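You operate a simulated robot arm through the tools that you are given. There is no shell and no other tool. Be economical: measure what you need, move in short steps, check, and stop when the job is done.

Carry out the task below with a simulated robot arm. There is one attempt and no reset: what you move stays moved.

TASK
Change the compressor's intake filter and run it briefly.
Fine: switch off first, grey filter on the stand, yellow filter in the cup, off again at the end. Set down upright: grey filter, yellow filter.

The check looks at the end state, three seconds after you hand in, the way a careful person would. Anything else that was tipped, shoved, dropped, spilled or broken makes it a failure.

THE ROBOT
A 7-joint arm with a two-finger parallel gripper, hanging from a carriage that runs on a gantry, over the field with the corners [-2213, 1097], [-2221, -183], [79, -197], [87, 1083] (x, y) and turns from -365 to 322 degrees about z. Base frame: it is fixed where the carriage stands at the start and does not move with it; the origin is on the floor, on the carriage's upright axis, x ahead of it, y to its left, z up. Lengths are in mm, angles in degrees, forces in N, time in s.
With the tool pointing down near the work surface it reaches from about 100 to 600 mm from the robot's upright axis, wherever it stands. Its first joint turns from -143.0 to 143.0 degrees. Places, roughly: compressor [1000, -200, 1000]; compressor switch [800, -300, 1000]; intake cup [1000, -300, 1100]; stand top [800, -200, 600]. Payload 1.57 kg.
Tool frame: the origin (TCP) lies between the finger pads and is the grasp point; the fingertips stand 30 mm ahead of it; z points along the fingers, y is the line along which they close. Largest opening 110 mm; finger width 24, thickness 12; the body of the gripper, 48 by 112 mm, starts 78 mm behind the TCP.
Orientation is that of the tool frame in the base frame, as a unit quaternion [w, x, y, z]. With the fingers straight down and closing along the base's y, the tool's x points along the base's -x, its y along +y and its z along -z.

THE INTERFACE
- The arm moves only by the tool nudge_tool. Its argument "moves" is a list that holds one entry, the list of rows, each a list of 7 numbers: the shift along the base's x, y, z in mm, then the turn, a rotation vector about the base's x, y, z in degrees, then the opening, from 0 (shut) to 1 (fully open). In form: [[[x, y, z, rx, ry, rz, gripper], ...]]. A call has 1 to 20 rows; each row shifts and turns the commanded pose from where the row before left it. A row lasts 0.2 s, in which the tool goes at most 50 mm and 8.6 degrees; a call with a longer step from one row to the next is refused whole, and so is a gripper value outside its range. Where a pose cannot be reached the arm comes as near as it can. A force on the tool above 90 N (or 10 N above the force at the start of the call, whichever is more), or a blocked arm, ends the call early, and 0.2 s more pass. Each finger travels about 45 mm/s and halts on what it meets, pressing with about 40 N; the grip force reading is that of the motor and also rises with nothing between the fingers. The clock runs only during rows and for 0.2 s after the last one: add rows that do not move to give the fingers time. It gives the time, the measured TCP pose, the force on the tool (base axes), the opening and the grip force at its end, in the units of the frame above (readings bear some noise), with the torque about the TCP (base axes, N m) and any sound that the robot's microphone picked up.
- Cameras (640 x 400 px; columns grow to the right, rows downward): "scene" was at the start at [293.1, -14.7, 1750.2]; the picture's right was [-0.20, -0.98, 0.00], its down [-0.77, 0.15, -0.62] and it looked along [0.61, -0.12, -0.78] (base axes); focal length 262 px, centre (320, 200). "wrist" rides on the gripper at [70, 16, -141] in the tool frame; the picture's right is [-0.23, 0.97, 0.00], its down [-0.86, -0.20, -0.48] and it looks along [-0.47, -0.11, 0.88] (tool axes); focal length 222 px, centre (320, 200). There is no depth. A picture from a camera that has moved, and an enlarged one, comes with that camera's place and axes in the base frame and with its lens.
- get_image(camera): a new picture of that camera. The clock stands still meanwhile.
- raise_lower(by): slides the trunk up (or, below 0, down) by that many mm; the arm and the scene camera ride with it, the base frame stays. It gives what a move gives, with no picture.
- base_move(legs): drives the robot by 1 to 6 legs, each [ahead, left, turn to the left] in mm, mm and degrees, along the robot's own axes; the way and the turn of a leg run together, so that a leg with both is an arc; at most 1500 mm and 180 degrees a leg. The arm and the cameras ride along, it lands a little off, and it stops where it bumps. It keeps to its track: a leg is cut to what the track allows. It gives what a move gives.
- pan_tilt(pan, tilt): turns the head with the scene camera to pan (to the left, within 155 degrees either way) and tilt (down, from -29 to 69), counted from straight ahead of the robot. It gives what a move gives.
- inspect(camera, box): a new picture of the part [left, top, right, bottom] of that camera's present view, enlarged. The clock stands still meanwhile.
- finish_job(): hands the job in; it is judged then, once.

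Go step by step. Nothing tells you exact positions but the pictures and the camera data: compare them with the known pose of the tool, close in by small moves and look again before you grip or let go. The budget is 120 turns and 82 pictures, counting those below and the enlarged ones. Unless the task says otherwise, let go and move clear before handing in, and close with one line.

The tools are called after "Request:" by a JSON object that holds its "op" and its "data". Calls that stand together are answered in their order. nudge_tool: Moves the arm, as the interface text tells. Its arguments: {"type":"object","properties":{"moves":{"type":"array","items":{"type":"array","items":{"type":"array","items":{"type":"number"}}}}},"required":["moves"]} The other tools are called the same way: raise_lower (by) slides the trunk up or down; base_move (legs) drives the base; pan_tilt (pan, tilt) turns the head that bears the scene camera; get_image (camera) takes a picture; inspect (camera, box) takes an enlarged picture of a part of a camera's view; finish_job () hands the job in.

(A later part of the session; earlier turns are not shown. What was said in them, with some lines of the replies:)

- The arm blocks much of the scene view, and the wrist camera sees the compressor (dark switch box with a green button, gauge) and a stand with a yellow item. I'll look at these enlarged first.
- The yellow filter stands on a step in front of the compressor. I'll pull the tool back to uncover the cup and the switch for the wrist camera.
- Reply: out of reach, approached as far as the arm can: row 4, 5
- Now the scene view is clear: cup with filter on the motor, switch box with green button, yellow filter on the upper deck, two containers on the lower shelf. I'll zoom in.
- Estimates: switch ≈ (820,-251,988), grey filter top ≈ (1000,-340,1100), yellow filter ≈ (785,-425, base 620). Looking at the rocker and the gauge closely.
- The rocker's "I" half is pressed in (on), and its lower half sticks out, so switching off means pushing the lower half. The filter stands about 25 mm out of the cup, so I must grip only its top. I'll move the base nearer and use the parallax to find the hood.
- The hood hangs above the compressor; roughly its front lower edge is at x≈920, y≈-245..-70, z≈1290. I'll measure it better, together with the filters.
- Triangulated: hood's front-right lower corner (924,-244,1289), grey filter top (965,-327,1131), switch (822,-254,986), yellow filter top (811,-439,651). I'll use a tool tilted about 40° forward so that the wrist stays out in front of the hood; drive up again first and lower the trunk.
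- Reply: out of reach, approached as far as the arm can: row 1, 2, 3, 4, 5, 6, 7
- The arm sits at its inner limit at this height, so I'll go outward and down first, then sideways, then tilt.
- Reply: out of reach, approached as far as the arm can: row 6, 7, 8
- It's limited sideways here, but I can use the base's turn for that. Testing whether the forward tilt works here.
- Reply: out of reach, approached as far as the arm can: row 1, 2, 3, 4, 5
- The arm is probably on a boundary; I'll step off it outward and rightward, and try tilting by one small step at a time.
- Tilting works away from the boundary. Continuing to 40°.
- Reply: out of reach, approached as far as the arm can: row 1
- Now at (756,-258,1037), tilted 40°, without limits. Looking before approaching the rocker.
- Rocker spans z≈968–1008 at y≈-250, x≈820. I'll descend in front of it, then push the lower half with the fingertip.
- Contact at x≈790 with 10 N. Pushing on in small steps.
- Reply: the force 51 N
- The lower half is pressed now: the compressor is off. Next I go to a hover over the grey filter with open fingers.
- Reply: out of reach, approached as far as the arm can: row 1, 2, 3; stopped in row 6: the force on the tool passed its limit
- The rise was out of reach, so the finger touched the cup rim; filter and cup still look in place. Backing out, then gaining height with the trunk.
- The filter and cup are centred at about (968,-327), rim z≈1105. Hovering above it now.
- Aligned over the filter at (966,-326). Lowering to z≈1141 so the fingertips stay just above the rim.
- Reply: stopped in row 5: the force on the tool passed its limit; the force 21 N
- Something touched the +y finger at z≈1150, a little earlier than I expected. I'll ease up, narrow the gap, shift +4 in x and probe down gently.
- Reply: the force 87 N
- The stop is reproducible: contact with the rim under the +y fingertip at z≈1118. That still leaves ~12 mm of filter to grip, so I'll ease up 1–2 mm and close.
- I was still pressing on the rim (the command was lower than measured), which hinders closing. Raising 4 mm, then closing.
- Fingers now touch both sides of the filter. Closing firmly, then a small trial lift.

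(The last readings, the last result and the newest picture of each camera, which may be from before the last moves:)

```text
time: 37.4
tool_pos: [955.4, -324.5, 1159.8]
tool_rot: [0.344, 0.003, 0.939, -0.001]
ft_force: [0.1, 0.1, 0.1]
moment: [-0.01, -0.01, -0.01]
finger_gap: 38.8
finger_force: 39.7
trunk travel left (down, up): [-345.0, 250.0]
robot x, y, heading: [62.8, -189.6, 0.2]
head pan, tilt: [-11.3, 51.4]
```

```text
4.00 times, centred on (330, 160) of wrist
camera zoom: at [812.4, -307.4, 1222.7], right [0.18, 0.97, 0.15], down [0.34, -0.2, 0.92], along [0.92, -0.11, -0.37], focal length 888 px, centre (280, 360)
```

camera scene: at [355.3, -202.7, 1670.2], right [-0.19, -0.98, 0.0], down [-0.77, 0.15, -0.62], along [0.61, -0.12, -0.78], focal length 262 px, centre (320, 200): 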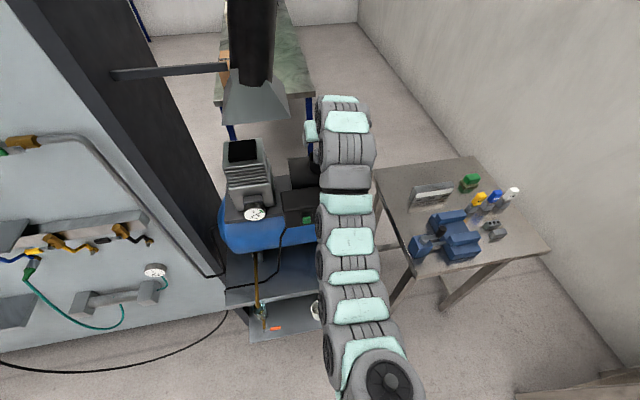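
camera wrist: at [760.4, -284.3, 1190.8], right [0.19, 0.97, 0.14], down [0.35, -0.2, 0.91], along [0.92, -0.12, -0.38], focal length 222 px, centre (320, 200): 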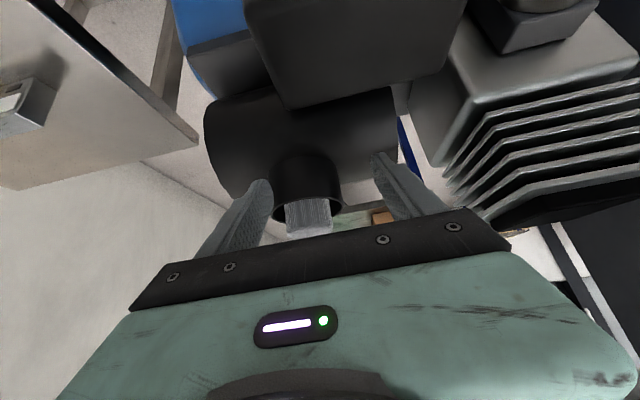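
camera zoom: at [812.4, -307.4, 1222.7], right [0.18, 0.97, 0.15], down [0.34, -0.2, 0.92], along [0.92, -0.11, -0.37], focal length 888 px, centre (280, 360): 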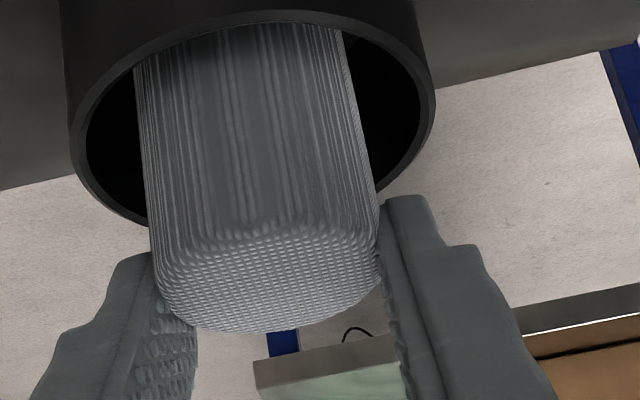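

The filter moves with the gripper. Lifting it straight out with the trunk.

Request:
{"op": "raise_lower", "data": {"by": 70}}

Request:
{"op": "get_image", "data": {"camera": "wrist"}}

```text
time: 38.5
tool_pos: [954.9, -325.4, 1230.8]
tool_rot: [0.343, 0.003, 0.939, -0.001]
ft_force: [0.3, -0.8, -0.2]
moment: [0.05, -0.04, 0.01]
finger_gap: 38.8
finger_force: 40.7
trunk travel left (down, up): [-415.0, 180.0]
robot x, y, heading: [64.9, -186.1, -0.0]
head pan, tilt: [-11.3, 51.4]
```

```text
43 pictures are left
camera wrist: at [812.3, -307.7, 1292.5], right [0.18, 0.97, 0.15], down [0.34, -0.2, 0.92], along [0.92, -0.11, -0.37], focal length 222 px, centre (320, 200)
```

wrist: 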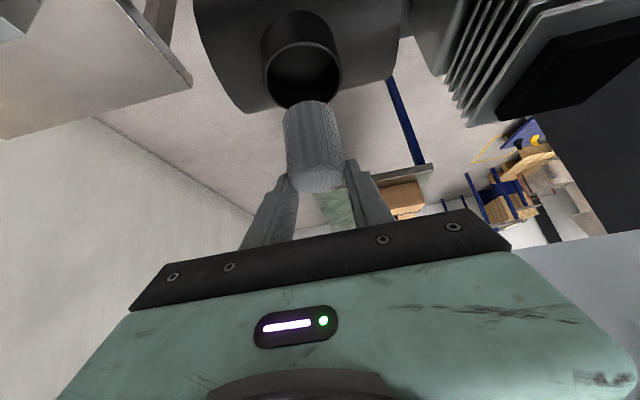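

The grey filter is free of the cup, its bottom about 75 mm below the TCP. I'll back the carriage out, then lower in front of the compressor.

Request:
{"op": "base_move", "data": {"legs": [[-225, 0, 0]]}}

Request:
{"op": "raise_lower", "data": {"by": -200}}

Request:
{"op": "get_image", "data": {"camera": "scene"}}

Request:
{"op": "get_image", "data": {"camera": "wrist"}}

```text
time: 40.1
tool_pos: [736.5, -324.0, 1230.9]
tool_rot: [0.343, 0.003, 0.939, -0.001]
ft_force: [-0.1, 0.4, 0.7]
moment: [-0.04, 0.02, 0.01]
finger_gap: 39.0
finger_force: 40.2
trunk travel left (down, up): [-415.0, 180.0]
robot x, y, heading: [-155.2, -190.3, -0.1]
head pan, tilt: [-11.3, 51.4]
```

```text
time: 42.3
tool_pos: [737.3, -324.9, 1030.8]
tool_rot: [0.344, 0.002, 0.939, -0.001]
ft_force: [0.2, -0.4, 0.1]
moment: [0.0, -0.02, 0.02]
finger_gap: 38.9
finger_force: 40.3
trunk travel left (down, up): [-215.0, 380.0]
robot x, y, heading: [-154.8, -188.0, -0.1]
head pan, tilt: [-11.3, 51.4]
```

```text
42 pictures are left
camera scene: at [135.7, -203.1, 1540.3], right [-0.19, -0.98, 0.0], down [-0.77, 0.15, -0.62], along [0.61, -0.12, -0.78], focal length 262 px, centre (320, 200)
```

scene: 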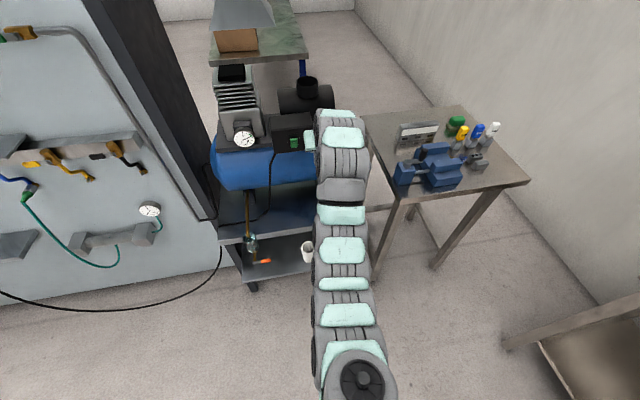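

```text
41 pictures are left
camera wrist: at [593.4, -308.1, 1092.8], right [0.18, 0.97, 0.15], down [0.34, -0.2, 0.92], along [0.92, -0.11, -0.37], focal length 222 px, centre (320, 200)
```

wrist: 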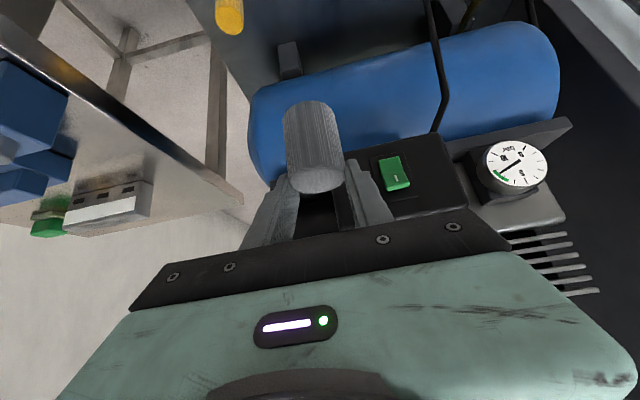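

Request:
{"op": "raise_lower", "data": {"by": -205}}

Request:
{"op": "get_image", "data": {"camera": "wrist"}}

```text
time: 44.5
tool_pos: [735.9, -325.4, 826.4]
tool_rot: [0.344, 0.003, 0.939, -0.001]
ft_force: [-0.4, -0.6, 0.0]
moment: [0.0, -0.02, 0.03]
finger_gap: 39.8
finger_force: 40.2
trunk travel left (down, up): [-10.0, 585.0]
robot x, y, heading: [-160.5, -187.7, 0.1]
head pan, tilt: [-11.3, 51.4]
```

```text
40 pictures are left
camera wrist: at [593.5, -308.1, 887.8], right [0.18, 0.97, 0.15], down [0.34, -0.2, 0.92], along [0.92, -0.11, -0.37], focal length 222 px, centre (320, 200)
```

wrist: 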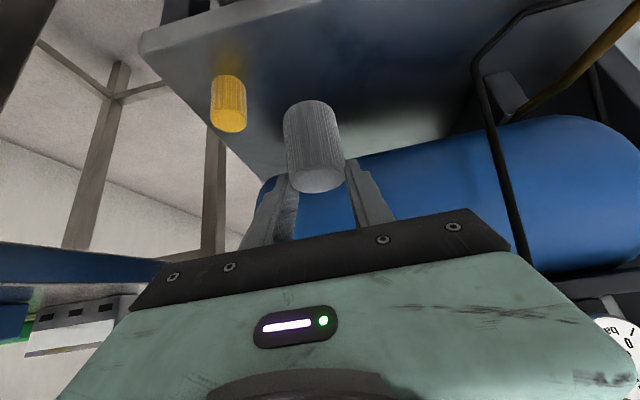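

Request:
{"op": "nudge_tool", "data": {"moves": [[[0, 0, -30, 0, 0, 0, 0.25], [5, 0, -30, 0, 0, 0, 0.25], [10, 0, -30, 0, 0, 0, 0.25], [10, 0, -30, 0, 0, 0, 0.25], [0, 0, 0, 0, 0, 0, 0.25]]]}}

Request:
{"op": "get_image", "data": {"camera": "wrist"}}

```text
time: 45.7
tool_pos: [763.1, -324.7, 707.9]
tool_rot: [0.344, 0.003, 0.939, -0.001]
ft_force: [0.3, -0.2, 0.6]
moment: [0.0, 0.01, 0.0]
finger_gap: 39.5
finger_force: 39.9
trunk travel left (down, up): [-10.0, 585.0]
robot x, y, heading: [-158.0, -189.4, 0.1]
head pan, tilt: [-11.3, 51.4]
```

```text
39 pictures are left
camera wrist: at [619.6, -309.1, 769.3], right [0.18, 0.97, 0.15], down [0.34, -0.2, 0.92], along [0.92, -0.11, -0.37], focal length 222 px, centre (320, 200)
```

wrist: 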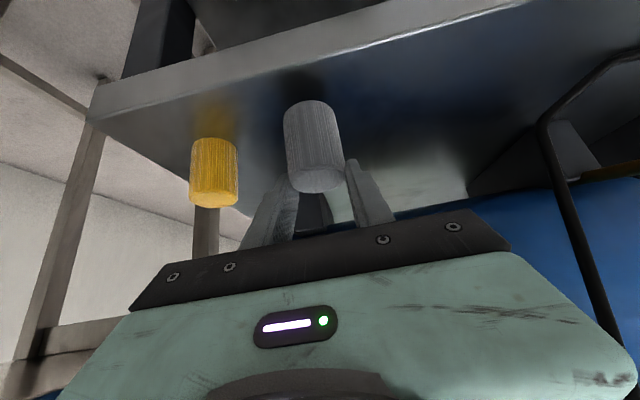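

Request:
{"op": "nudge_tool", "data": {"moves": [[[4, 0, -10, 0, 0, 0, 0.25], [4, 0, -8, 0, 0, 0, 0.25], [0, 0, -6, 0, 0, 0, 0.25], [0, 0, -3, 0, 0, 0, 0.25], [0, 0, 0, 0, 0, 0, 0.25]]]}}

Request:
{"op": "inspect", "data": {"camera": "wrist", "box": [160, 60, 400, 220]}}

```text
time: 46.9
tool_pos: [775.3, -325.0, 685.5]
tool_rot: [0.349, 0.003, 0.937, -0.002]
ft_force: [-13.3, 2.8, 45.9]
moment: [0.14, 0.16, 0.03]
finger_gap: 39.8
finger_force: 40.2
trunk travel left (down, up): [-10.0, 585.0]
robot x, y, heading: [-159.1, -191.1, 0.2]
head pan, tilt: [-11.3, 51.4]
```

```text
2.50 times, centred on (280, 140) of wrist
camera zoom: at [631.3, -308.7, 745.6], right [0.18, 0.97, 0.15], down [0.33, -0.2, 0.92], along [0.93, -0.11, -0.36], focal length 555 px, centre (420, 350)
```

zoom: 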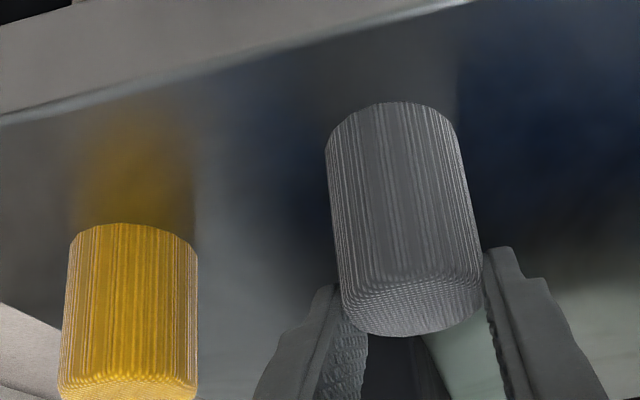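

Contact with the deck at z≈686. Relieving the pressure, then opening slowly.

Request:
{"op": "nudge_tool", "data": {"moves": [[[0, 0, 4, 0, 0, 0, 0.25], [0, 0, 0, 0, 0, 0, 0.3], [0, 0, 0, 0, 0, 0, 0.36], [0, 0, 0, 0, 0, 0, 0.4], [0, 0, 0, 0, 0, 0, 0.46], [0, 0, 0, 0, 0, 0, 0.5], [0, 0, 0, 0, 0, 0, 0.5]]]}}

Request:
{"op": "inspect", "data": {"camera": "wrist", "box": [160, 60, 400, 220]}}

```text
time: 48.5
tool_pos: [768.9, -326.1, 681.6]
tool_rot: [0.344, 0.004, 0.939, -0.002]
ft_force: [0.0, 0.0, -0.3]
moment: [-0.01, -0.03, -0.02]
finger_gap: 55.0
finger_force: 0.1
trunk travel left (down, up): [-10.0, 585.0]
robot x, y, heading: [-156.1, -187.9, -0.0]
head pan, tilt: [-11.3, 51.4]
```

```text
2.50 times, centred on (280, 140) of wrist
camera zoom: at [625.6, -309.0, 744.5], right [0.18, 0.97, 0.15], down [0.34, -0.2, 0.92], along [0.92, -0.11, -0.37], focal length 555 px, centre (420, 350)
```

zoom: 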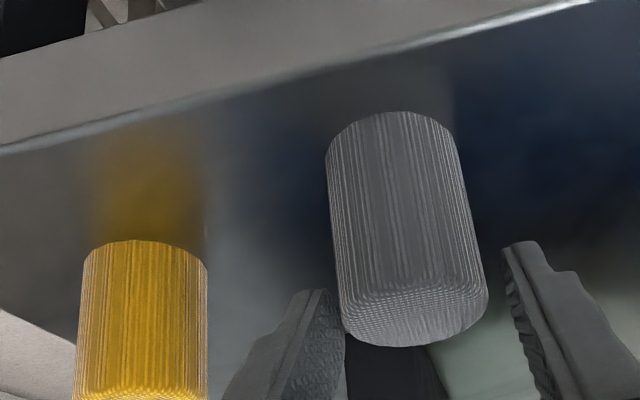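

Released and standing upright. Opening a little more and lifting off.

Request:
{"op": "nudge_tool", "data": {"moves": [[[0, 0, 0, 0, 0, 0, 0.65], [0, 0, 0, 0, 0, 0, 0.68], [0, 0, 10, 0, 0, 0, 0.68], [0, 0, 25, 0, 0, 0, 0.68], [0, 0, 35, 0, 0, 0, 0.68], [0, 0, 0, 0, 0, 0, 0.68]]]}}

Request:
{"op": "inspect", "data": {"camera": "wrist", "box": [160, 40, 400, 200]}}

```text
time: 49.9
tool_pos: [766.9, -324.6, 754.8]
tool_rot: [0.344, 0.003, 0.939, -0.001]
ft_force: [0.4, -0.1, -0.6]
moment: [0.02, 0.05, 0.0]
finger_gap: 74.9
finger_force: 0.1
trunk travel left (down, up): [-10.0, 585.0]
robot x, y, heading: [-158.7, -189.1, 0.5]
head pan, tilt: [-11.3, 51.4]
```

```text
2.50 times, centred on (280, 120) of wrist
camera zoom: at [624.0, -308.2, 815.8], right [0.18, 0.97, 0.15], down [0.34, -0.2, 0.92], along [0.92, -0.11, -0.37], focal length 555 px, centre (420, 400)
```

zoom: 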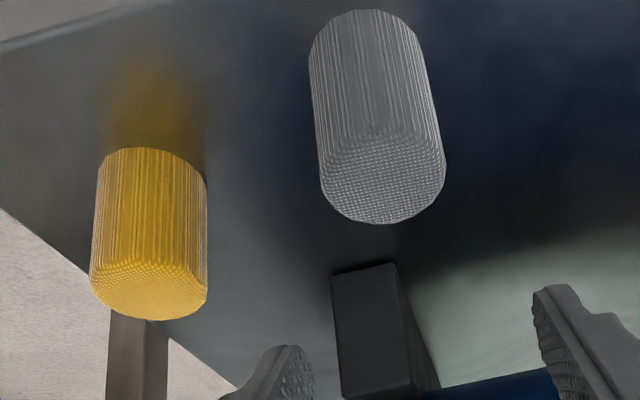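

Grey stands at about (780,-327). Yellow is at about (804,-437), same height. Moving above it.

Request:
{"op": "nudge_tool", "data": {"moves": [[[7, -38, 0, 0, 0, 0, 0.68], [10, -38, 0, 0, 0, 0, 0.68], [10, -36, -10, 0, 0, 0, 0.68], [0, 0, 0, 0, 0, 0, 0.68]]]}}

Request:
{"op": "inspect", "data": {"camera": "wrist", "box": [240, 60, 440, 200]}}

```text
time: 50.9
tool_pos: [769.7, -431.7, 748.3]
tool_rot: [0.345, 0.003, 0.939, 0.0]
ft_force: [-0.1, 0.5, 0.3]
moment: [0.02, 0.07, -0.02]
finger_gap: 74.8
finger_force: 0.0
out of reach, approached as far as the arm can: row 3
trunk travel left (down, up): [-10.0, 585.0]
robot x, y, heading: [-158.9, -188.9, -0.1]
head pan, tilt: [-11.3, 51.4]
```

```text
2.86 times, centred on (340, 130) of wrist
camera zoom: at [626.7, -415.6, 810.3], right [0.18, 0.97, 0.15], down [0.34, -0.2, 0.92], along [0.92, -0.11, -0.37], focal length 635 px, centre (263, 400)
```

zoom: 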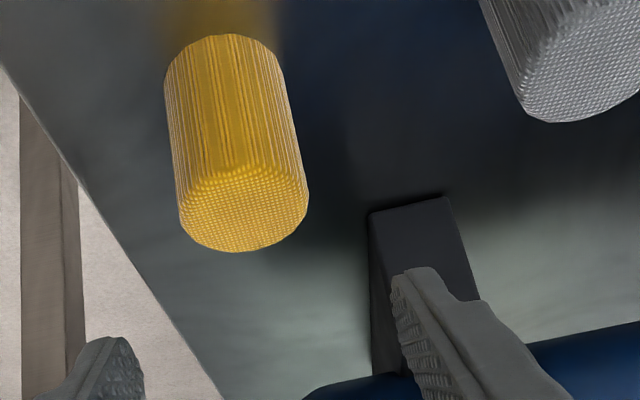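

Reach runs out, so I'll pull the arm back and drive the carriage forward. Yellow refined to (807,-434).

Request:
{"op": "nudge_tool", "data": {"moves": [[[-20, 0, 0, 0, 0, 0, 0.68], [-20, 0, 0, 0, 0, 0, 0.68], [0, 0, 0, 0, 0, 0, 0.68]]]}}

Request:
{"op": "base_move", "data": {"legs": [[65, 0, 0]]}}

```text
time: 51.7
tool_pos: [730.6, -433.5, 748.7]
tool_rot: [0.344, 0.003, 0.939, -0.001]
ft_force: [0.1, 0.4, 0.2]
moment: [0.05, 0.0, -0.02]
finger_gap: 74.7
finger_force: 0.1
trunk travel left (down, up): [-10.0, 585.0]
robot x, y, heading: [-154.3, -189.8, 0.2]
head pan, tilt: [-11.3, 51.4]
```

```text
time: 52.7
tool_pos: [795.3, -432.4, 747.4]
tool_rot: [0.345, 0.002, 0.939, -0.001]
ft_force: [0.1, -0.2, -0.1]
moment: [-0.01, 0.02, -0.02]
finger_gap: 74.5
finger_force: 0.1
trunk travel left (down, up): [-10.0, 585.0]
robot x, y, heading: [-97.2, -185.5, 0.1]
head pan, tilt: [-11.3, 51.4]
```

Request:
{"op": "nudge_tool", "data": {"moves": [[[1, -1, -20, 0, 0, 0, 0.65], [0, 0, -20, 0, 0, 0, 0.6], [0, 0, -8, 0, 0, 0, 0.58], [0, 0, 0, 0, 0, 0, 0.55], [0, 0, 0, 0, 0, 0, 0.55]]]}}

Request:
{"op": "inspect", "data": {"camera": "wrist", "box": [240, 90, 440, 230]}}

```text
time: 53.9
tool_pos: [792.8, -433.1, 699.0]
tool_rot: [0.344, 0.002, 0.939, -0.001]
ft_force: [-0.9, -1.0, -0.5]
moment: [-0.01, -0.01, 0.0]
finger_gap: 60.4
finger_force: 0.0
trunk travel left (down, up): [-10.0, 585.0]
robot x, y, heading: [-90.6, -189.4, 0.2]
head pan, tilt: [-11.3, 51.4]
```

```text
2.86 times, centred on (340, 160) of wrist
camera zoom: at [651.7, -416.5, 761.4], right [0.18, 0.97, 0.15], down [0.34, -0.2, 0.92], along [0.92, -0.11, -0.37], focal length 635 px, centre (263, 314)
```

zoom: 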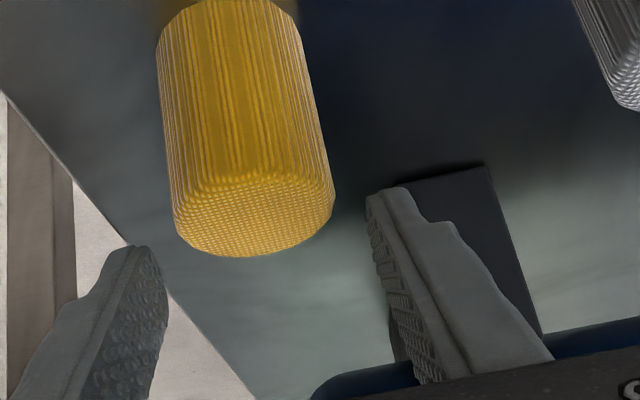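

This matches the relation used for the grey filter. Going down 12 mm and gripping.

Request:
{"op": "nudge_tool", "data": {"moves": [[[0, 0, -6, 0, 0, 0, 0.52], [0, 0, -6, 0, 0, 0, 0.5], [0, 0, 0, 0, 0, 0, 0.45], [0, 0, 0, 0, 0, 0, 0.4], [0, 0, 0, 0, 0, 0, 0.35], [0, 0, 0, 0, 0, 0, 0.25], [0, 0, 0, 0, 0, 0, 0.25], [0, 0, 0, 0, 0, 0, 0.25]]]}}

Request:
{"op": "inspect", "data": {"camera": "wrist", "box": [250, 110, 410, 210]}}

```text
time: 55.7
tool_pos: [796.0, -432.9, 687.5]
tool_rot: [0.344, 0.003, 0.939, -0.001]
ft_force: [-0.3, 0.7, -1.0]
moment: [-0.01, 0.0, -0.01]
finger_gap: 39.1
finger_force: 39.6
trunk travel left (down, up): [-10.0, 585.0]
robot x, y, heading: [-94.3, -188.0, 0.2]
head pan, tilt: [-11.3, 51.4]
```

```text
4.00 times, centred on (330, 160) of wrist
camera zoom: at [652.5, -417.3, 749.5], right [0.18, 0.97, 0.15], down [0.34, -0.2, 0.92], along [0.92, -0.11, -0.37], focal length 888 px, centre (280, 360)
```

zoom: 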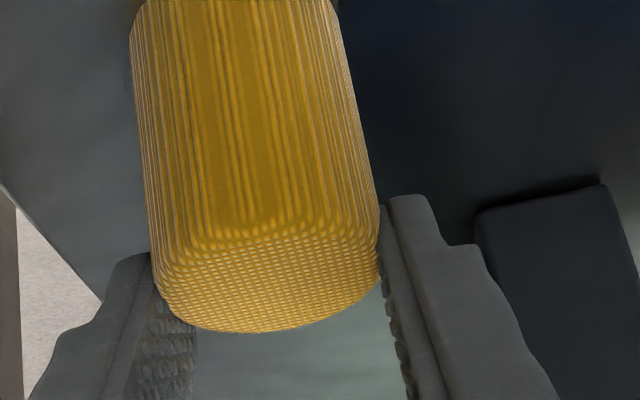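

Grip looks the same as for the grey one. Lifting a little, backing off, then raising the trunk.

Request:
{"op": "nudge_tool", "data": {"moves": [[[0, 0, 5, 0, 0, 0, 0.25], [0, 0, 20, 0, 0, 0, 0.25], [0, 0, 25, 0, 0, 0, 0.25], [0, 0, 0, 0, 0, 0, 0.25]]]}}

Request:
{"op": "base_move", "data": {"legs": [[-70, 0, 0]]}}

Request:
{"op": "raise_lower", "data": {"by": 420}}

Request:
{"op": "get_image", "data": {"camera": "wrist"}}

Request:
{"op": "get_image", "data": {"camera": "scene"}}

```text
time: 56.7
tool_pos: [795.2, -433.5, 735.6]
tool_rot: [0.344, 0.003, 0.939, -0.002]
ft_force: [0.3, 0.1, -0.5]
moment: [-0.01, -0.02, 0.0]
finger_gap: 38.8
finger_force: 40.0
trunk travel left (down, up): [-10.0, 585.0]
robot x, y, heading: [-92.6, -185.8, 0.1]
head pan, tilt: [-11.3, 51.4]
```

```text
time: 57.7
tool_pos: [725.1, -434.9, 735.7]
tool_rot: [0.344, 0.003, 0.939, -0.001]
ft_force: [0.0, -0.3, 0.1]
moment: [0.0, -0.02, -0.02]
finger_gap: 38.8
finger_force: 40.0
trunk travel left (down, up): [-10.0, 585.0]
robot x, y, heading: [-161.4, -187.8, 0.2]
head pan, tilt: [-11.3, 51.4]
```

```text
refused: 420 is not a number from -400 to 400
```

```text
32 pictures are left
camera wrist: at [581.7, -417.1, 797.1], right [0.18, 0.97, 0.15], down [0.34, -0.2, 0.92], along [0.92, -0.12, -0.37], focal length 222 px, centre (320, 200)
```

wrist: 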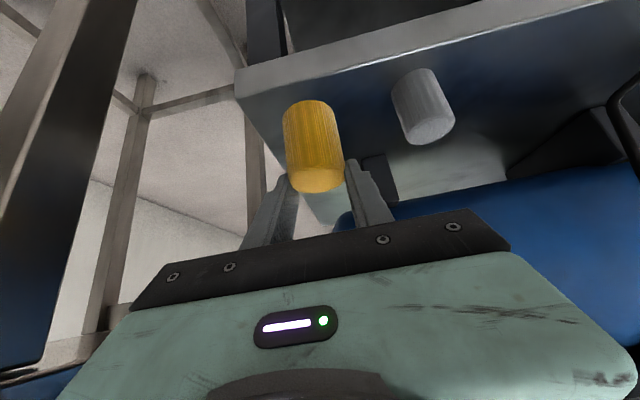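

```text
31 pictures are left
camera scene: at [130.5, -203.2, 1335.0], right [-0.19, -0.98, 0.0], down [-0.77, 0.15, -0.62], along [0.61, -0.12, -0.78], focal length 262 px, centre (320, 200)
```

scene: 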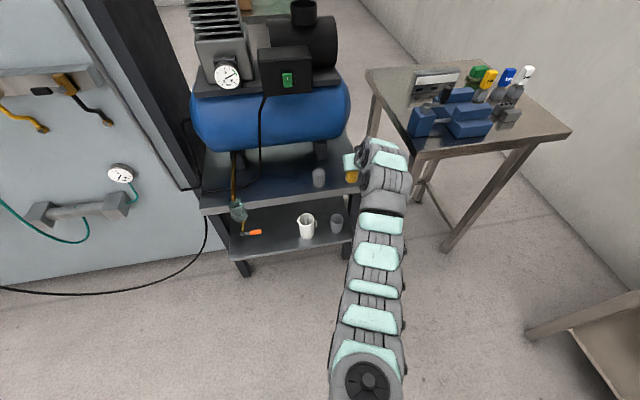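

Raising the trunk, then moving the arm up and sideways to the earlier hover offset.

Request:
{"op": "raise_lower", "data": {"by": 400}}

Request:
{"op": "nudge_tool", "data": {"moves": [[[0, 28, 0, 0, 0, 0, 0.25], [0, 28, 0, 0, 0, 0, 0.25], [0, 28, 10, 0, 0, 0, 0.25], [0, 26, 20, 0, 0, 0, 0.25], [0, 0, 30, 0, 0, 0, 0.25], [0, 0, 35, 0, 0, 0, 0.25], [0, 0, 0, 0, 0, 0, 0.25]]]}}

```text
time: 61.6
tool_pos: [726.3, -434.2, 1135.9]
tool_rot: [0.344, 0.003, 0.939, -0.001]
ft_force: [-0.1, 0.2, -0.5]
moment: [0.01, 0.02, 0.01]
finger_gap: 38.8
finger_force: 39.7
trunk travel left (down, up): [-410.0, 185.0]
robot x, y, heading: [-160.3, -191.5, 0.1]
head pan, tilt: [-11.3, 51.4]
```

```text
time: 63.2
tool_pos: [720.9, -323.6, 1230.8]
tool_rot: [0.344, 0.003, 0.939, -0.001]
ft_force: [0.0, -0.9, 0.4]
moment: [0.02, 0.02, 0.0]
finger_gap: 38.7
finger_force: 40.0
trunk travel left (down, up): [-410.0, 185.0]
robot x, y, heading: [-160.8, -188.9, -0.0]
head pan, tilt: [-11.3, 51.4]
```

Request:
{"op": "base_move", "data": {"legs": [[229, 0, 0]]}}

Request:
{"op": "inspect", "data": {"camera": "wrist", "box": [220, 40, 420, 220]}}

```text
time: 64.9
tool_pos: [955.8, -318.2, 1230.0]
tool_rot: [0.343, 0.0, 0.939, 0.0]
ft_force: [0.1, -0.4, -0.2]
moment: [-0.01, 0.01, -0.01]
finger_gap: 38.9
finger_force: 39.5
trunk travel left (down, up): [-410.0, 185.0]
robot x, y, heading: [71.8, -188.1, 0.3]
head pan, tilt: [-11.3, 51.4]
```

```text
2.22 times, centred on (320, 130) of wrist
camera zoom: at [813.1, -302.4, 1292.4], right [0.17, 0.97, 0.15], down [0.34, -0.2, 0.92], along [0.92, -0.11, -0.37], focal length 494 px, centre (320, 356)
```

zoom: 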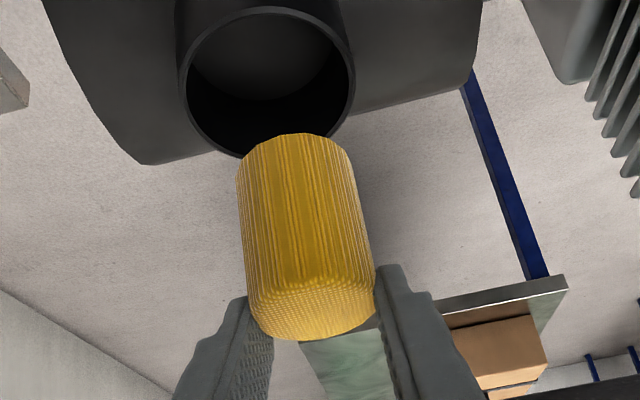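

Slide y by −7 to match the earlier grip position, lower half-way, and check.

Request:
{"op": "nudge_tool", "data": {"moves": [[[0, -7, 0, 0, 0, 0, 0.25], [0, 0, -12, 0, 0, 0, 0.25], [0, 0, 0, 0, 0, 0, 0.25]]]}}

Request:
{"op": "inspect", "data": {"camera": "wrist", "box": [220, 40, 420, 220]}}

Request:
{"op": "get_image", "data": {"camera": "scene"}}

```text
time: 65.7
tool_pos: [958.4, -324.9, 1220.0]
tool_rot: [0.344, 0.0, 0.939, 0.001]
ft_force: [0.6, 0.0, -0.3]
moment: [-0.04, 0.01, 0.04]
finger_gap: 38.7
finger_force: 40.4
trunk travel left (down, up): [-410.0, 185.0]
robot x, y, heading: [75.5, -188.9, 0.4]
head pan, tilt: [-11.3, 51.4]
```

```text
2.22 times, centred on (320, 130) of wrist
camera zoom: at [814.5, -309.1, 1281.7], right [0.17, 0.97, 0.15], down [0.34, -0.2, 0.92], along [0.92, -0.11, -0.37], focal length 494 px, centre (320, 356)
```

zoom: 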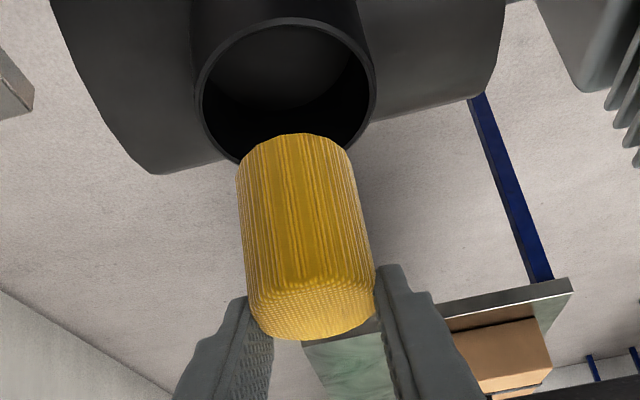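

```text
28 pictures are left
camera scene: at [364.7, -200.5, 1735.2], right [-0.19, -0.98, 0.0], down [-0.77, 0.15, -0.62], along [0.61, -0.12, -0.78], focal length 262 px, centre (320, 200)
```

scene: 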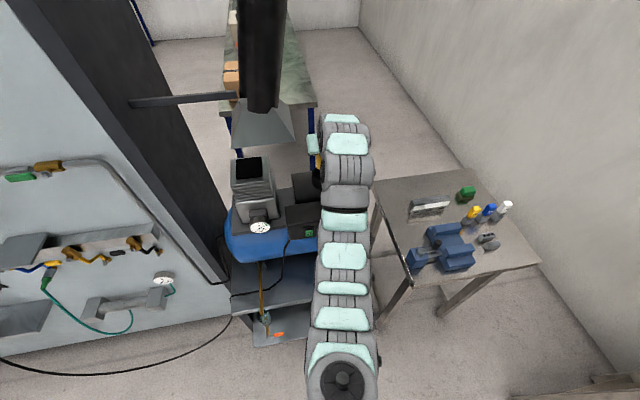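

Aligned within a couple of mm. Lowering into the cup, watching the force.

Request:
{"op": "nudge_tool", "data": {"moves": [[[-2, 1, -10, 0, 0, 0, 0.25], [0, 0, -12, 0, 0, 0, 0.25], [0, 0, -12, 0, 0, 0, 0.25], [0, 0, 0, 0, 0, 0, 0.25]]]}}

Request:
{"op": "inspect", "data": {"camera": "wrist", "box": [220, 60, 420, 220]}}

```text
time: 66.7
tool_pos: [953.2, -322.5, 1184.5]
tool_rot: [0.344, 0.001, 0.939, 0.0]
ft_force: [0.6, -0.5, -0.1]
moment: [0.01, 0.0, 0.0]
finger_gap: 38.9
finger_force: 40.4
trunk travel left (down, up): [-410.0, 185.0]
robot x, y, heading: [71.6, -188.1, 0.3]
head pan, tilt: [-11.3, 51.4]
```

```text
2.50 times, centred on (320, 140) of wrist
camera zoom: at [810.5, -307.5, 1245.9], right [0.17, 0.97, 0.15], down [0.34, -0.2, 0.92], along [0.92, -0.11, -0.37], focal length 555 px, centre (320, 350)
```

zoom: 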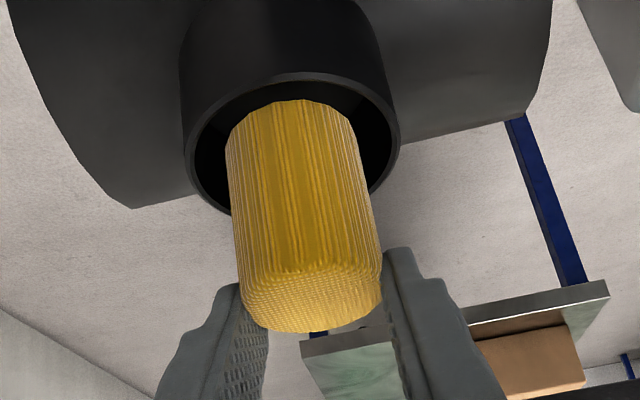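

It is entering the cup. Continuing down.

Request:
{"op": "nudge_tool", "data": {"moves": [[[2, 0, -8, 0, 0, 0, 0.25], [0, 0, -8, 0, 0, 0, 0.25], [0, 0, -8, 0, 0, 0, 0.25], [0, 0, -4, 0, 0, 0, 0.25], [0, 0, 0, 0, 0, 0, 0.25]]]}}

Request:
{"op": "inspect", "data": {"camera": "wrist", "box": [220, 80, 420, 220]}}

```text
time: 67.9
tool_pos: [957.1, -323.7, 1156.7]
tool_rot: [0.344, 0.001, 0.939, 0.0]
ft_force: [0.5, -0.5, -0.2]
moment: [0.0, 0.0, 0.04]
finger_gap: 38.6
finger_force: 40.0
trunk travel left (down, up): [-410.0, 185.0]
robot x, y, heading: [73.7, -187.3, 0.3]
head pan, tilt: [-11.3, 51.4]
```

```text
2.86 times, centred on (320, 150) of wrist
camera zoom: at [813.6, -308.0, 1219.4], right [0.17, 0.97, 0.15], down [0.34, -0.2, 0.92], along [0.92, -0.11, -0.37], focal length 635 px, centre (320, 343)
```

zoom: 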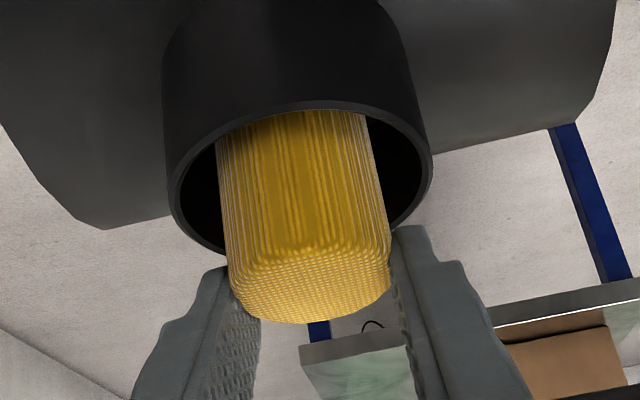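

Nearly seated, no force yet. Going down the last few mm in 2 mm steps.

Request:
{"op": "nudge_tool", "data": {"moves": [[[0, 0, -2, 0, 0, 0, 0.25], [0, 0, -2, 0, 0, 0, 0.25], [0, 0, -1.5, 0, 0, 0, 0.25], [0, 0, 0, 0, 0, 0, 0.25]]]}}

```text
time: 68.9
tool_pos: [956.2, -324.3, 1151.7]
tool_rot: [0.344, 0.0, 0.939, 0.0]
ft_force: [0.1, -1.2, -0.1]
moment: [0.0, 0.01, 0.0]
finger_gap: 38.6
finger_force: 39.4
trunk travel left (down, up): [-410.0, 185.0]
robot x, y, heading: [69.8, -189.0, 0.4]
head pan, tilt: [-11.3, 51.4]
```

Request:
{"op": "nudge_tool", "data": {"moves": [[[0, 0, -1.5, 0, 0, 0, 0.25], [0, 0, -1.5, 0, 0, 0, 0.25], [0, 0, 0, 0, 0, 0, 0.25]]]}}

```text
time: 69.7
tool_pos: [957.7, -325.5, 1151.1]
tool_rot: [0.345, 0.0, 0.938, 0.0]
ft_force: [-4.0, 0.2, 13.1]
moment: [0.05, 0.27, -0.02]
finger_gap: 38.8
finger_force: 40.4
trunk travel left (down, up): [-410.0, 185.0]
robot x, y, heading: [73.7, -189.6, 0.5]
head pan, tilt: [-11.3, 51.4]
```

Seated (13 N). Releasing gently.

Request:
{"op": "nudge_tool", "data": {"moves": [[[0, 0, 1.5, 0, 0, 0, 0.25], [0, 0, 0, 0, 0, 0, 0.33], [0, 0, 0, 0, 0, 0, 0.38], [0, 0, 0.5, 0, 0, 0, 0.42], [0, 0, 1, 0, 0, 0, 0.46], [0, 0, 4, 0, 0, 0, 0.5], [0, 0, 8, 0, 0, 0, 0.55], [0, 0, 0, 0, 0, 0, 0.58]]]}}

Request:
{"op": "inspect", "data": {"camera": "wrist", "box": [220, 80, 420, 220]}}

```text
time: 71.5
tool_pos: [957.9, -322.9, 1162.7]
tool_rot: [0.344, 0.0, 0.939, 0.0]
ft_force: [0.3, -0.1, 0.3]
moment: [0.01, -0.01, 0.0]
finger_gap: 63.6
finger_force: 0.0
trunk travel left (down, up): [-410.0, 185.0]
robot x, y, heading: [71.9, -187.7, 0.4]
head pan, tilt: [-11.3, 51.4]
```

```text
2.86 times, centred on (320, 150) of wrist
camera zoom: at [814.6, -307.5, 1224.8], right [0.17, 0.97, 0.15], down [0.34, -0.2, 0.92], along [0.92, -0.11, -0.37], focal length 635 px, centre (320, 343)
```

zoom: 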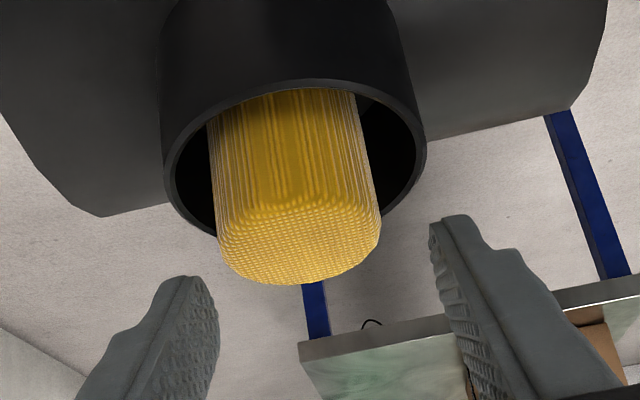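

The yellow filter is seated. Rising with the trunk, backing out, and lowering in front of the switch.

Request:
{"op": "raise_lower", "data": {"by": 60}}

Request:
{"op": "base_move", "data": {"legs": [[-225, 0, 0]]}}

Request:
{"op": "raise_lower", "data": {"by": -180}}

Request:
{"op": "nudge_tool", "data": {"moves": [[[0, 25, 0, 0, 0, 0, 0.3], [0, 25, 0, 0, 0, 0, 0], [0, 22, 0, 0, 0, 0, 0], [0, 0, 0, 0, 0, 0, 0], [0, 0, 0, 0, 0, 0, 0], [0, 0, 0, 0, 0, 0, 0]]]}}

Request:
{"op": "get_image", "data": {"camera": "wrist"}}

```text
time: 72.5
tool_pos: [957.8, -323.6, 1222.7]
tool_rot: [0.344, 0.001, 0.939, -0.001]
ft_force: [0.5, 0.7, 0.7]
moment: [-0.01, -0.02, -0.03]
finger_gap: 63.9
finger_force: 0.1
trunk travel left (down, up): [-470.0, 125.0]
robot x, y, heading: [73.6, -190.8, 0.1]
head pan, tilt: [-11.3, 51.4]
```

```text
time: 74.2
tool_pos: [731.0, -322.8, 1223.2]
tool_rot: [0.344, -0.001, 0.939, 0.001]
ft_force: [0.7, 0.7, -1.3]
moment: [0.0, 0.01, -0.02]
finger_gap: 63.7
finger_force: 0.2
trunk travel left (down, up): [-470.0, 125.0]
robot x, y, heading: [-158.4, -193.1, 0.5]
head pan, tilt: [-11.3, 51.4]
```

```text
time: 76.2
tool_pos: [731.9, -321.5, 1042.5]
tool_rot: [0.344, -0.001, 0.939, 0.0]
ft_force: [0.5, -0.2, 0.9]
moment: [-0.02, 0.03, 0.02]
finger_gap: 63.8
finger_force: 0.0
trunk travel left (down, up): [-290.0, 305.0]
robot x, y, heading: [-151.6, -191.5, 0.5]
head pan, tilt: [-11.3, 51.4]
```

```text
time: 77.6
tool_pos: [731.0, -250.8, 1043.6]
tool_rot: [0.344, -0.001, 0.939, 0.0]
ft_force: [0.4, 0.8, 0.0]
moment: [0.01, -0.02, 0.02]
finger_gap: 0.0
finger_force: 21.2
trunk travel left (down, up): [-290.0, 305.0]
robot x, y, heading: [-156.9, -190.5, 0.3]
head pan, tilt: [-11.3, 51.4]
```

```text
24 pictures are left
camera wrist: at [587.7, -235.2, 1105.8], right [0.17, 0.97, 0.15], down [0.34, -0.2, 0.92], along [0.92, -0.11, -0.37], focal length 222 px, centre (320, 200)
```

wrist: 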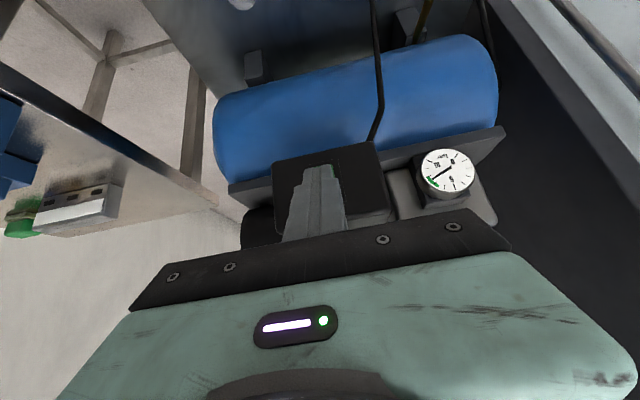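

Now pressing the upper half ("I"): tip contact at z≈999.

Request:
{"op": "nudge_tool", "data": {"moves": [[[15, 0, -15, 0, 0, 0, 0], [19, 0, -15, 0, 0, 0, 0], [0, 0, 0, 0, 0, 0, 0]]]}}

Request:
{"op": "nudge_tool", "data": {"moves": [[[5, 0, 0, 0, 0, 0, 0], [5, 0, 0, 0, 0, 0, 0], [4, 0, 0, 0, 0, 0, 0], [4, 0, 0, 0, 0, 0, 0], [3, 0, 0, 0, 0, 0, 0], [0, 0, 0, 0, 0, 0, 0]]]}}

```text
time: 78.4
tool_pos: [768.7, -250.6, 1012.5]
tool_rot: [0.344, -0.002, 0.939, 0.001]
ft_force: [-0.2, 0.2, 0.4]
moment: [0.02, -0.03, 0.01]
finger_gap: 0.3
finger_force: 21.7
trunk travel left (down, up): [-290.0, 305.0]
robot x, y, heading: [-156.2, -188.6, 0.4]
head pan, tilt: [-11.3, 51.4]
```

```text
time: 79.8
tool_pos: [786.9, -249.9, 1012.5]
tool_rot: [0.343, -0.002, 0.939, 0.001]
ft_force: [-0.2, -0.1, -0.8]
moment: [0.01, 0.04, -0.04]
finger_gap: 0.0
finger_force: 21.2
trunk travel left (down, up): [-290.0, 305.0]
robot x, y, heading: [-155.7, -189.4, 0.8]
head pan, tilt: [-11.3, 51.4]
```

Request:
{"op": "nudge_tool", "data": {"moves": [[[3, 0, 0, 0, 0, 0, 0], [3, 0, 0, 0, 0, 0, 0], [2, 0, 0, 0, 0, 0, 0], [0, 0, 0, 0, 0, 0, 0]]]}}

```text
time: 80.8
tool_pos: [789.4, -251.1, 1010.5]
tool_rot: [0.342, 0.0, 0.94, 0.0]
ft_force: [-30.8, 0.3, 12.0]
moment: [0.02, 0.14, -0.01]
finger_gap: 0.0
finger_force: 21.4
trunk travel left (down, up): [-290.0, 305.0]
robot x, y, heading: [-154.2, -188.6, 0.6]
head pan, tilt: [-11.3, 51.4]
```

Request:
{"op": "nudge_tool", "data": {"moves": [[[2, 0, 0, 0, 0, 0, 0], [2, 0, 0, 0, 0, 0, 0], [0, 0, 0, 0, 0, 0, 0]]]}}

Request:
{"op": "nudge_tool", "data": {"moves": [[[-15, 0, 0, 0, 0, 0, 0], [-15, -20, 20, 0, 0, 0, 0], [0, -40, 25, 0, 0, 0, 0], [0, 0, 0, 0, 0, 0, 0]]]}}

Request:
{"op": "inspect", "data": {"camera": "wrist", "box": [320, 80, 460, 180]}}

```text
time: 81.6
tool_pos: [791.2, -251.6, 1004.4]
tool_rot: [0.338, -0.001, 0.941, -0.001]
ft_force: [-46.5, -2.5, 6.4]
moment: [0.05, 0.58, -0.14]
finger_gap: 0.0
finger_force: 21.6
trunk travel left (down, up): [-290.0, 305.0]
robot x, y, heading: [-156.7, -191.0, 0.2]
head pan, tilt: [-11.3, 51.4]
```

```text
time: 82.6
tool_pos: [768.4, -310.8, 1061.1]
tool_rot: [0.343, -0.001, 0.939, 0.0]
ft_force: [0.3, -0.9, 0.4]
moment: [-0.01, -0.01, 0.02]
finger_gap: 0.0
finger_force: 21.0
trunk travel left (down, up): [-290.0, 305.0]
robot x, y, heading: [-152.4, -189.9, 0.5]
head pan, tilt: [-11.3, 51.4]
```

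```text
4.00 times, centred on (390, 130) of wrist
camera zoom: at [625.4, -295.4, 1122.7], right [0.17, 0.97, 0.15], down [0.34, -0.2, 0.92], along [0.92, -0.11, -0.37], focal length 888 px, centre (40, 480)
```

zoom: 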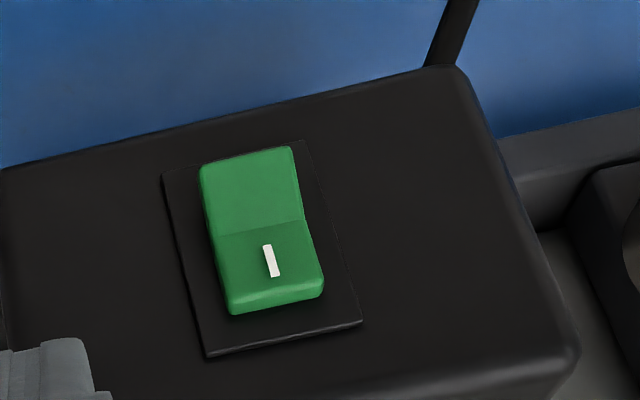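

The upper half is pressed: on. No sound was reported, so I'll check the gauge, let it run a couple of seconds, and compare.

Request:
{"op": "inspect", "data": {"camera": "wrist", "box": [430, 120, 530, 200]}}

Request:
{"op": "nudge_tool", "data": {"moves": [[[0, 0, 0, 0, 0, 0, 0], [0, 0, 0, 0, 0, 0, 0], [0, 0, 0, 0, 0, 0, 0], [0, 0, 0, 0, 0, 0, 0], [0, 0, 0, 0, 0, 0, 0], [0, 0, 0, 0, 0, 0, 0], [0, 0, 0, 0, 0, 0, 0], [0, 0, 0, 0, 0, 0, 0], [0, 0, 0, 0, 0, 0, 0], [0, 0, 0, 0, 0, 0, 0]]]}}

Request:
{"op": "inspect", "data": {"camera": "wrist", "box": [430, 120, 530, 200]}}

```text
5.00 times, centred on (480, 160) of wrist
camera zoom: at [625.4, -295.4, 1122.7], right [0.17, 0.97, 0.15], down [0.34, -0.2, 0.92], along [0.92, -0.11, -0.37], focal length 1111 px, centre (-480, 400)
```

zoom: 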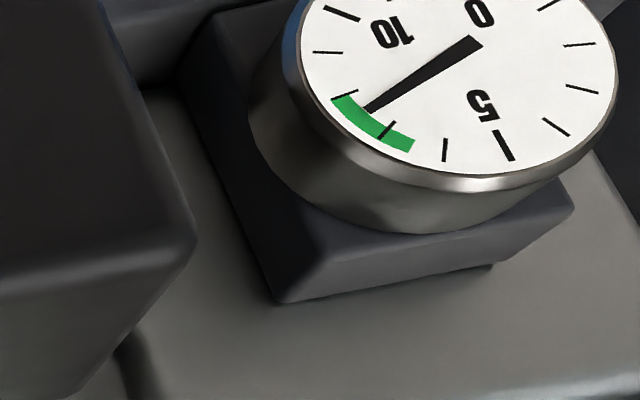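

```text
time: 84.8
tool_pos: [767.5, -311.7, 1060.8]
tool_rot: [0.344, -0.002, 0.939, 0.002]
ft_force: [-0.2, 0.1, 0.7]
moment: [0.0, 0.01, 0.0]
finger_gap: 0.2
finger_force: 21.0
trunk travel left (down, up): [-290.0, 305.0]
robot x, y, heading: [-154.9, -187.3, 0.8]
head pan, tilt: [-11.3, 51.4]
```

```text
5.00 times, centred on (480, 160) of wrist
camera zoom: at [625.3, -295.3, 1122.5], right [0.17, 0.97, 0.15], down [0.34, -0.2, 0.92], along [0.92, -0.11, -0.37], focal length 1111 px, centre (-480, 400)
```

zoom: 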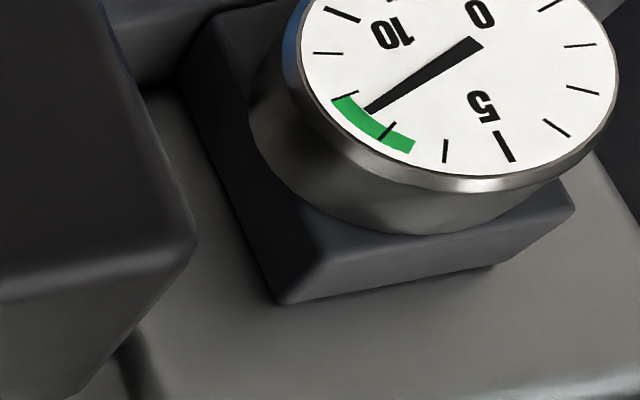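

Request:
{"op": "inspect", "data": {"camera": "scene", "box": [272, 138, 328, 173]}}

```text
11.43 times, centred on (300, 156) of scene
camera zoom: at [137.9, -201.5, 1615.2], right [-0.19, -0.98, 0.0], down [-0.77, 0.15, -0.62], along [0.61, -0.12, -0.78], focal length 2995 px, centre (549, 709)
```

zoom: 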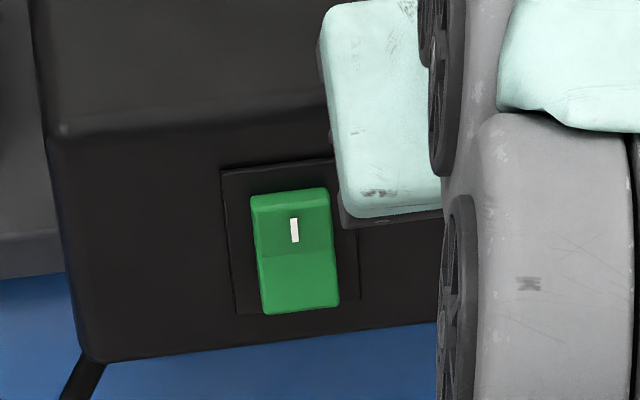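

The rocker is on, like at the start; the tank is at pressure so the gauge stays still. It has been on for several seconds; switching off again at the lower half.

Request:
{"op": "nudge_tool", "data": {"moves": [[[-5, 30, 0, 0, 0, 0, 0], [0, 30, -10, 0, 0, 0, 0], [0, 0, -30, 0, 0, 0, 0], [0, 0, -33, 0, 0, 0, 0], [0, 0, 0, 0, 0, 0, 0]]]}}

Request:
{"op": "nudge_tool", "data": {"moves": [[[8, 0, 0, 0, 0, 0, 0], [8, 0, 0, 0, 0, 0, 0], [6, 0, 0, 0, 0, 0, 0], [4, 0, 0, 0, 0, 0, 0], [3, 0, 0, 0, 0, 0, 0], [2, 0, 0, 0, 0, 0, 0], [2, 0, 0, 0, 0, 0, 0], [0, 0, 0, 0, 0, 0, 0]]]}}

```text
time: 86.0
tool_pos: [761.4, -250.4, 985.9]
tool_rot: [0.344, -0.001, 0.939, 0.001]
ft_force: [0.5, 0.0, -0.4]
moment: [-0.04, -0.01, 0.0]
finger_gap: 0.2
finger_force: 20.9
trunk travel left (down, up): [-290.0, 305.0]
robot x, y, heading: [-158.7, -188.9, 0.4]
head pan, tilt: [-11.3, 51.4]
```

```text
time: 87.8
tool_pos: [792.8, -250.7, 981.5]
tool_rot: [0.342, -0.001, 0.94, 0.0]
ft_force: [-12.6, -0.9, -6.2]
moment: [-0.07, 0.3, -0.06]
finger_gap: 0.0
finger_force: 21.5
trunk travel left (down, up): [-290.0, 305.0]
robot x, y, heading: [-153.1, -190.4, 0.8]
head pan, tilt: [-11.3, 51.4]
```

Request:
{"op": "nudge_tool", "data": {"moves": [[[3, 0, 0, 0, 0, 0, 0], [2, 0, 0, 0, 0, 0, 0], [0, 0, 0, 0, 0, 0, 0]]]}}

Request:
{"op": "nudge_tool", "data": {"moves": [[[-15, 0, 0, 0, 0, 0, 0], [-15, -10, 15, 0, 0, 0, 0], [0, -25, 30, 0, 0, 0, 0], [0, -25, 40, 0, 0, 0, 0], [0, 0, 0, 0, 0, 0, 0]]]}}

Request:
{"op": "inspect", "data": {"camera": "wrist", "box": [320, 80, 460, 180]}}

```text
time: 88.6
tool_pos: [795.9, -249.6, 978.4]
tool_rot: [0.339, 0.0, 0.941, 0.0]
ft_force: [-16.8, -1.2, -13.9]
moment: [0.15, 0.46, 0.04]
finger_gap: 0.3
finger_force: 21.1
trunk travel left (down, up): [-290.0, 305.0]
robot x, y, heading: [-155.2, -190.5, 0.7]
head pan, tilt: [-11.3, 51.4]
```

```text
time: 89.8
tool_pos: [775.0, -307.0, 1071.9]
tool_rot: [0.344, -0.002, 0.939, 0.001]
ft_force: [0.8, -0.1, -0.3]
moment: [0.03, 0.02, -0.02]
finger_gap: 0.0
finger_force: 21.5
trunk travel left (down, up): [-290.0, 305.0]
robot x, y, heading: [-156.3, -187.2, 0.7]
head pan, tilt: [-11.3, 51.4]
```

```text
4.00 times, centred on (390, 130) of wrist
camera zoom: at [631.0, -292.0, 1133.6], right [0.17, 0.97, 0.15], down [0.34, -0.2, 0.92], along [0.92, -0.11, -0.37], focal length 888 px, centre (40, 480)
```

zoom: 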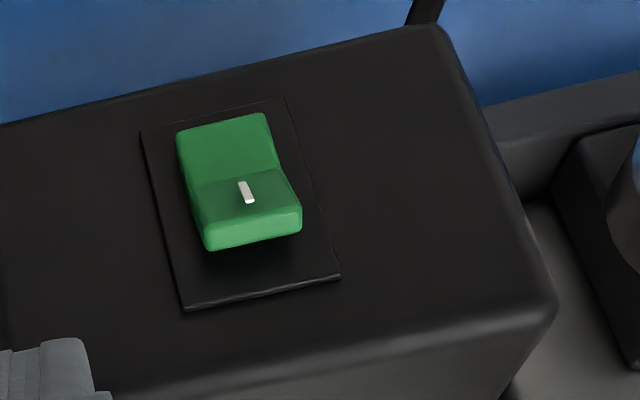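

The switch is off again. I'll back the carriage away and check the final scene.

Request:
{"op": "base_move", "data": {"legs": [[-250, 0, 0]]}}

Request:
{"op": "nudge_tool", "data": {"moves": [[[0, -40, 0, 0, 0, 0, 0], [0, -40, 0, 0, 0, 0, 0], [0, -40, 0, 0, 0, 0, 0], [0, -40, 0, 0, 0, 0, 0], [0, 0, 0, 0, 0, 0, 0]]]}}

Request:
{"op": "inspect", "data": {"camera": "scene", "box": [190, 40, 390, 200]}}

Request:
{"op": "get_image", "data": {"camera": "wrist"}}

```text
time: 91.6
tool_pos: [530.0, -311.3, 1071.1]
tool_rot: [0.344, 0.001, 0.939, -0.001]
ft_force: [-0.4, 0.2, 0.2]
moment: [-0.01, 0.01, 0.0]
finger_gap: 0.0
finger_force: 21.4
trunk travel left (down, up): [-290.0, 305.0]
robot x, y, heading: [-398.4, -193.6, 0.4]
head pan, tilt: [-11.3, 51.4]
```

```text
time: 92.8
tool_pos: [527.6, -470.1, 1071.5]
tool_rot: [0.344, 0.0, 0.939, -0.001]
ft_force: [-0.4, 0.3, 0.7]
moment: [0.03, 0.04, 0.05]
finger_gap: 0.2
finger_force: 21.9
out of reach, approached as far as the arm can: row 4
trunk travel left (down, up): [-290.0, 305.0]
robot x, y, heading: [-400.0, -189.7, 0.4]
head pan, tilt: [-11.3, 51.4]
```

```text
2.50 times, centred on (290, 120) of scene
camera zoom: at [-105.5, -203.9, 1615.3], right [-0.19, -0.98, 0.0], down [-0.77, 0.15, -0.62], along [0.61, -0.12, -0.78], focal length 655 px, centre (395, 400)
```

zoom: 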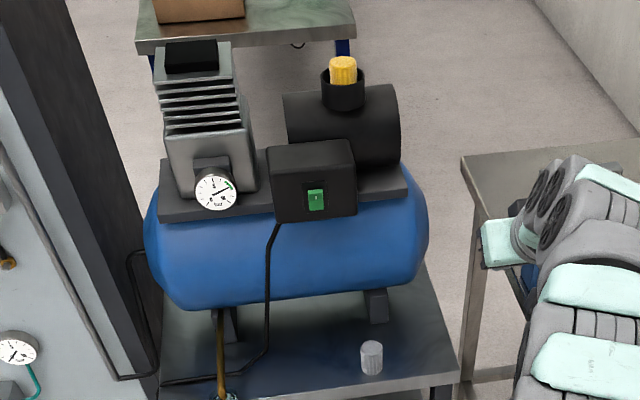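

```text
17 pictures are left
camera wrist: at [384.5, -454.7, 1132.3], right [0.18, 0.97, 0.15], down [0.34, -0.2, 0.92], along [0.92, -0.11, -0.37], focal length 222 px, centre (320, 200)
```

wrist: 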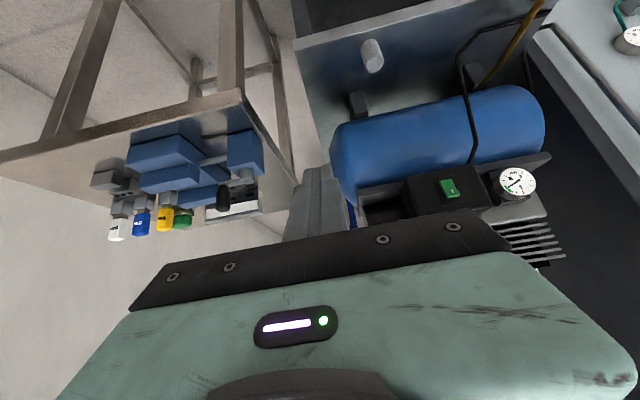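

The yellow filter stands upright in the cup, the grey one upright on the stand, the switch is off and everything else is in place. Handing in.

Request:
{"op": "finish_job", "data": {}}

```text
The job is handed in.
```

The intake filter is changed, but I can't confirm the motor turned during the run. The switch was on for about five seconds; the microphone picked up nothing and the gauge stayed at about 7.5 bar, in the green band. The yellow filter is upright in the cup, the grey one is upright on the stand, and the switch is off. While positioning, the fingers bumped the cup rim a few times; nothing looked moved.
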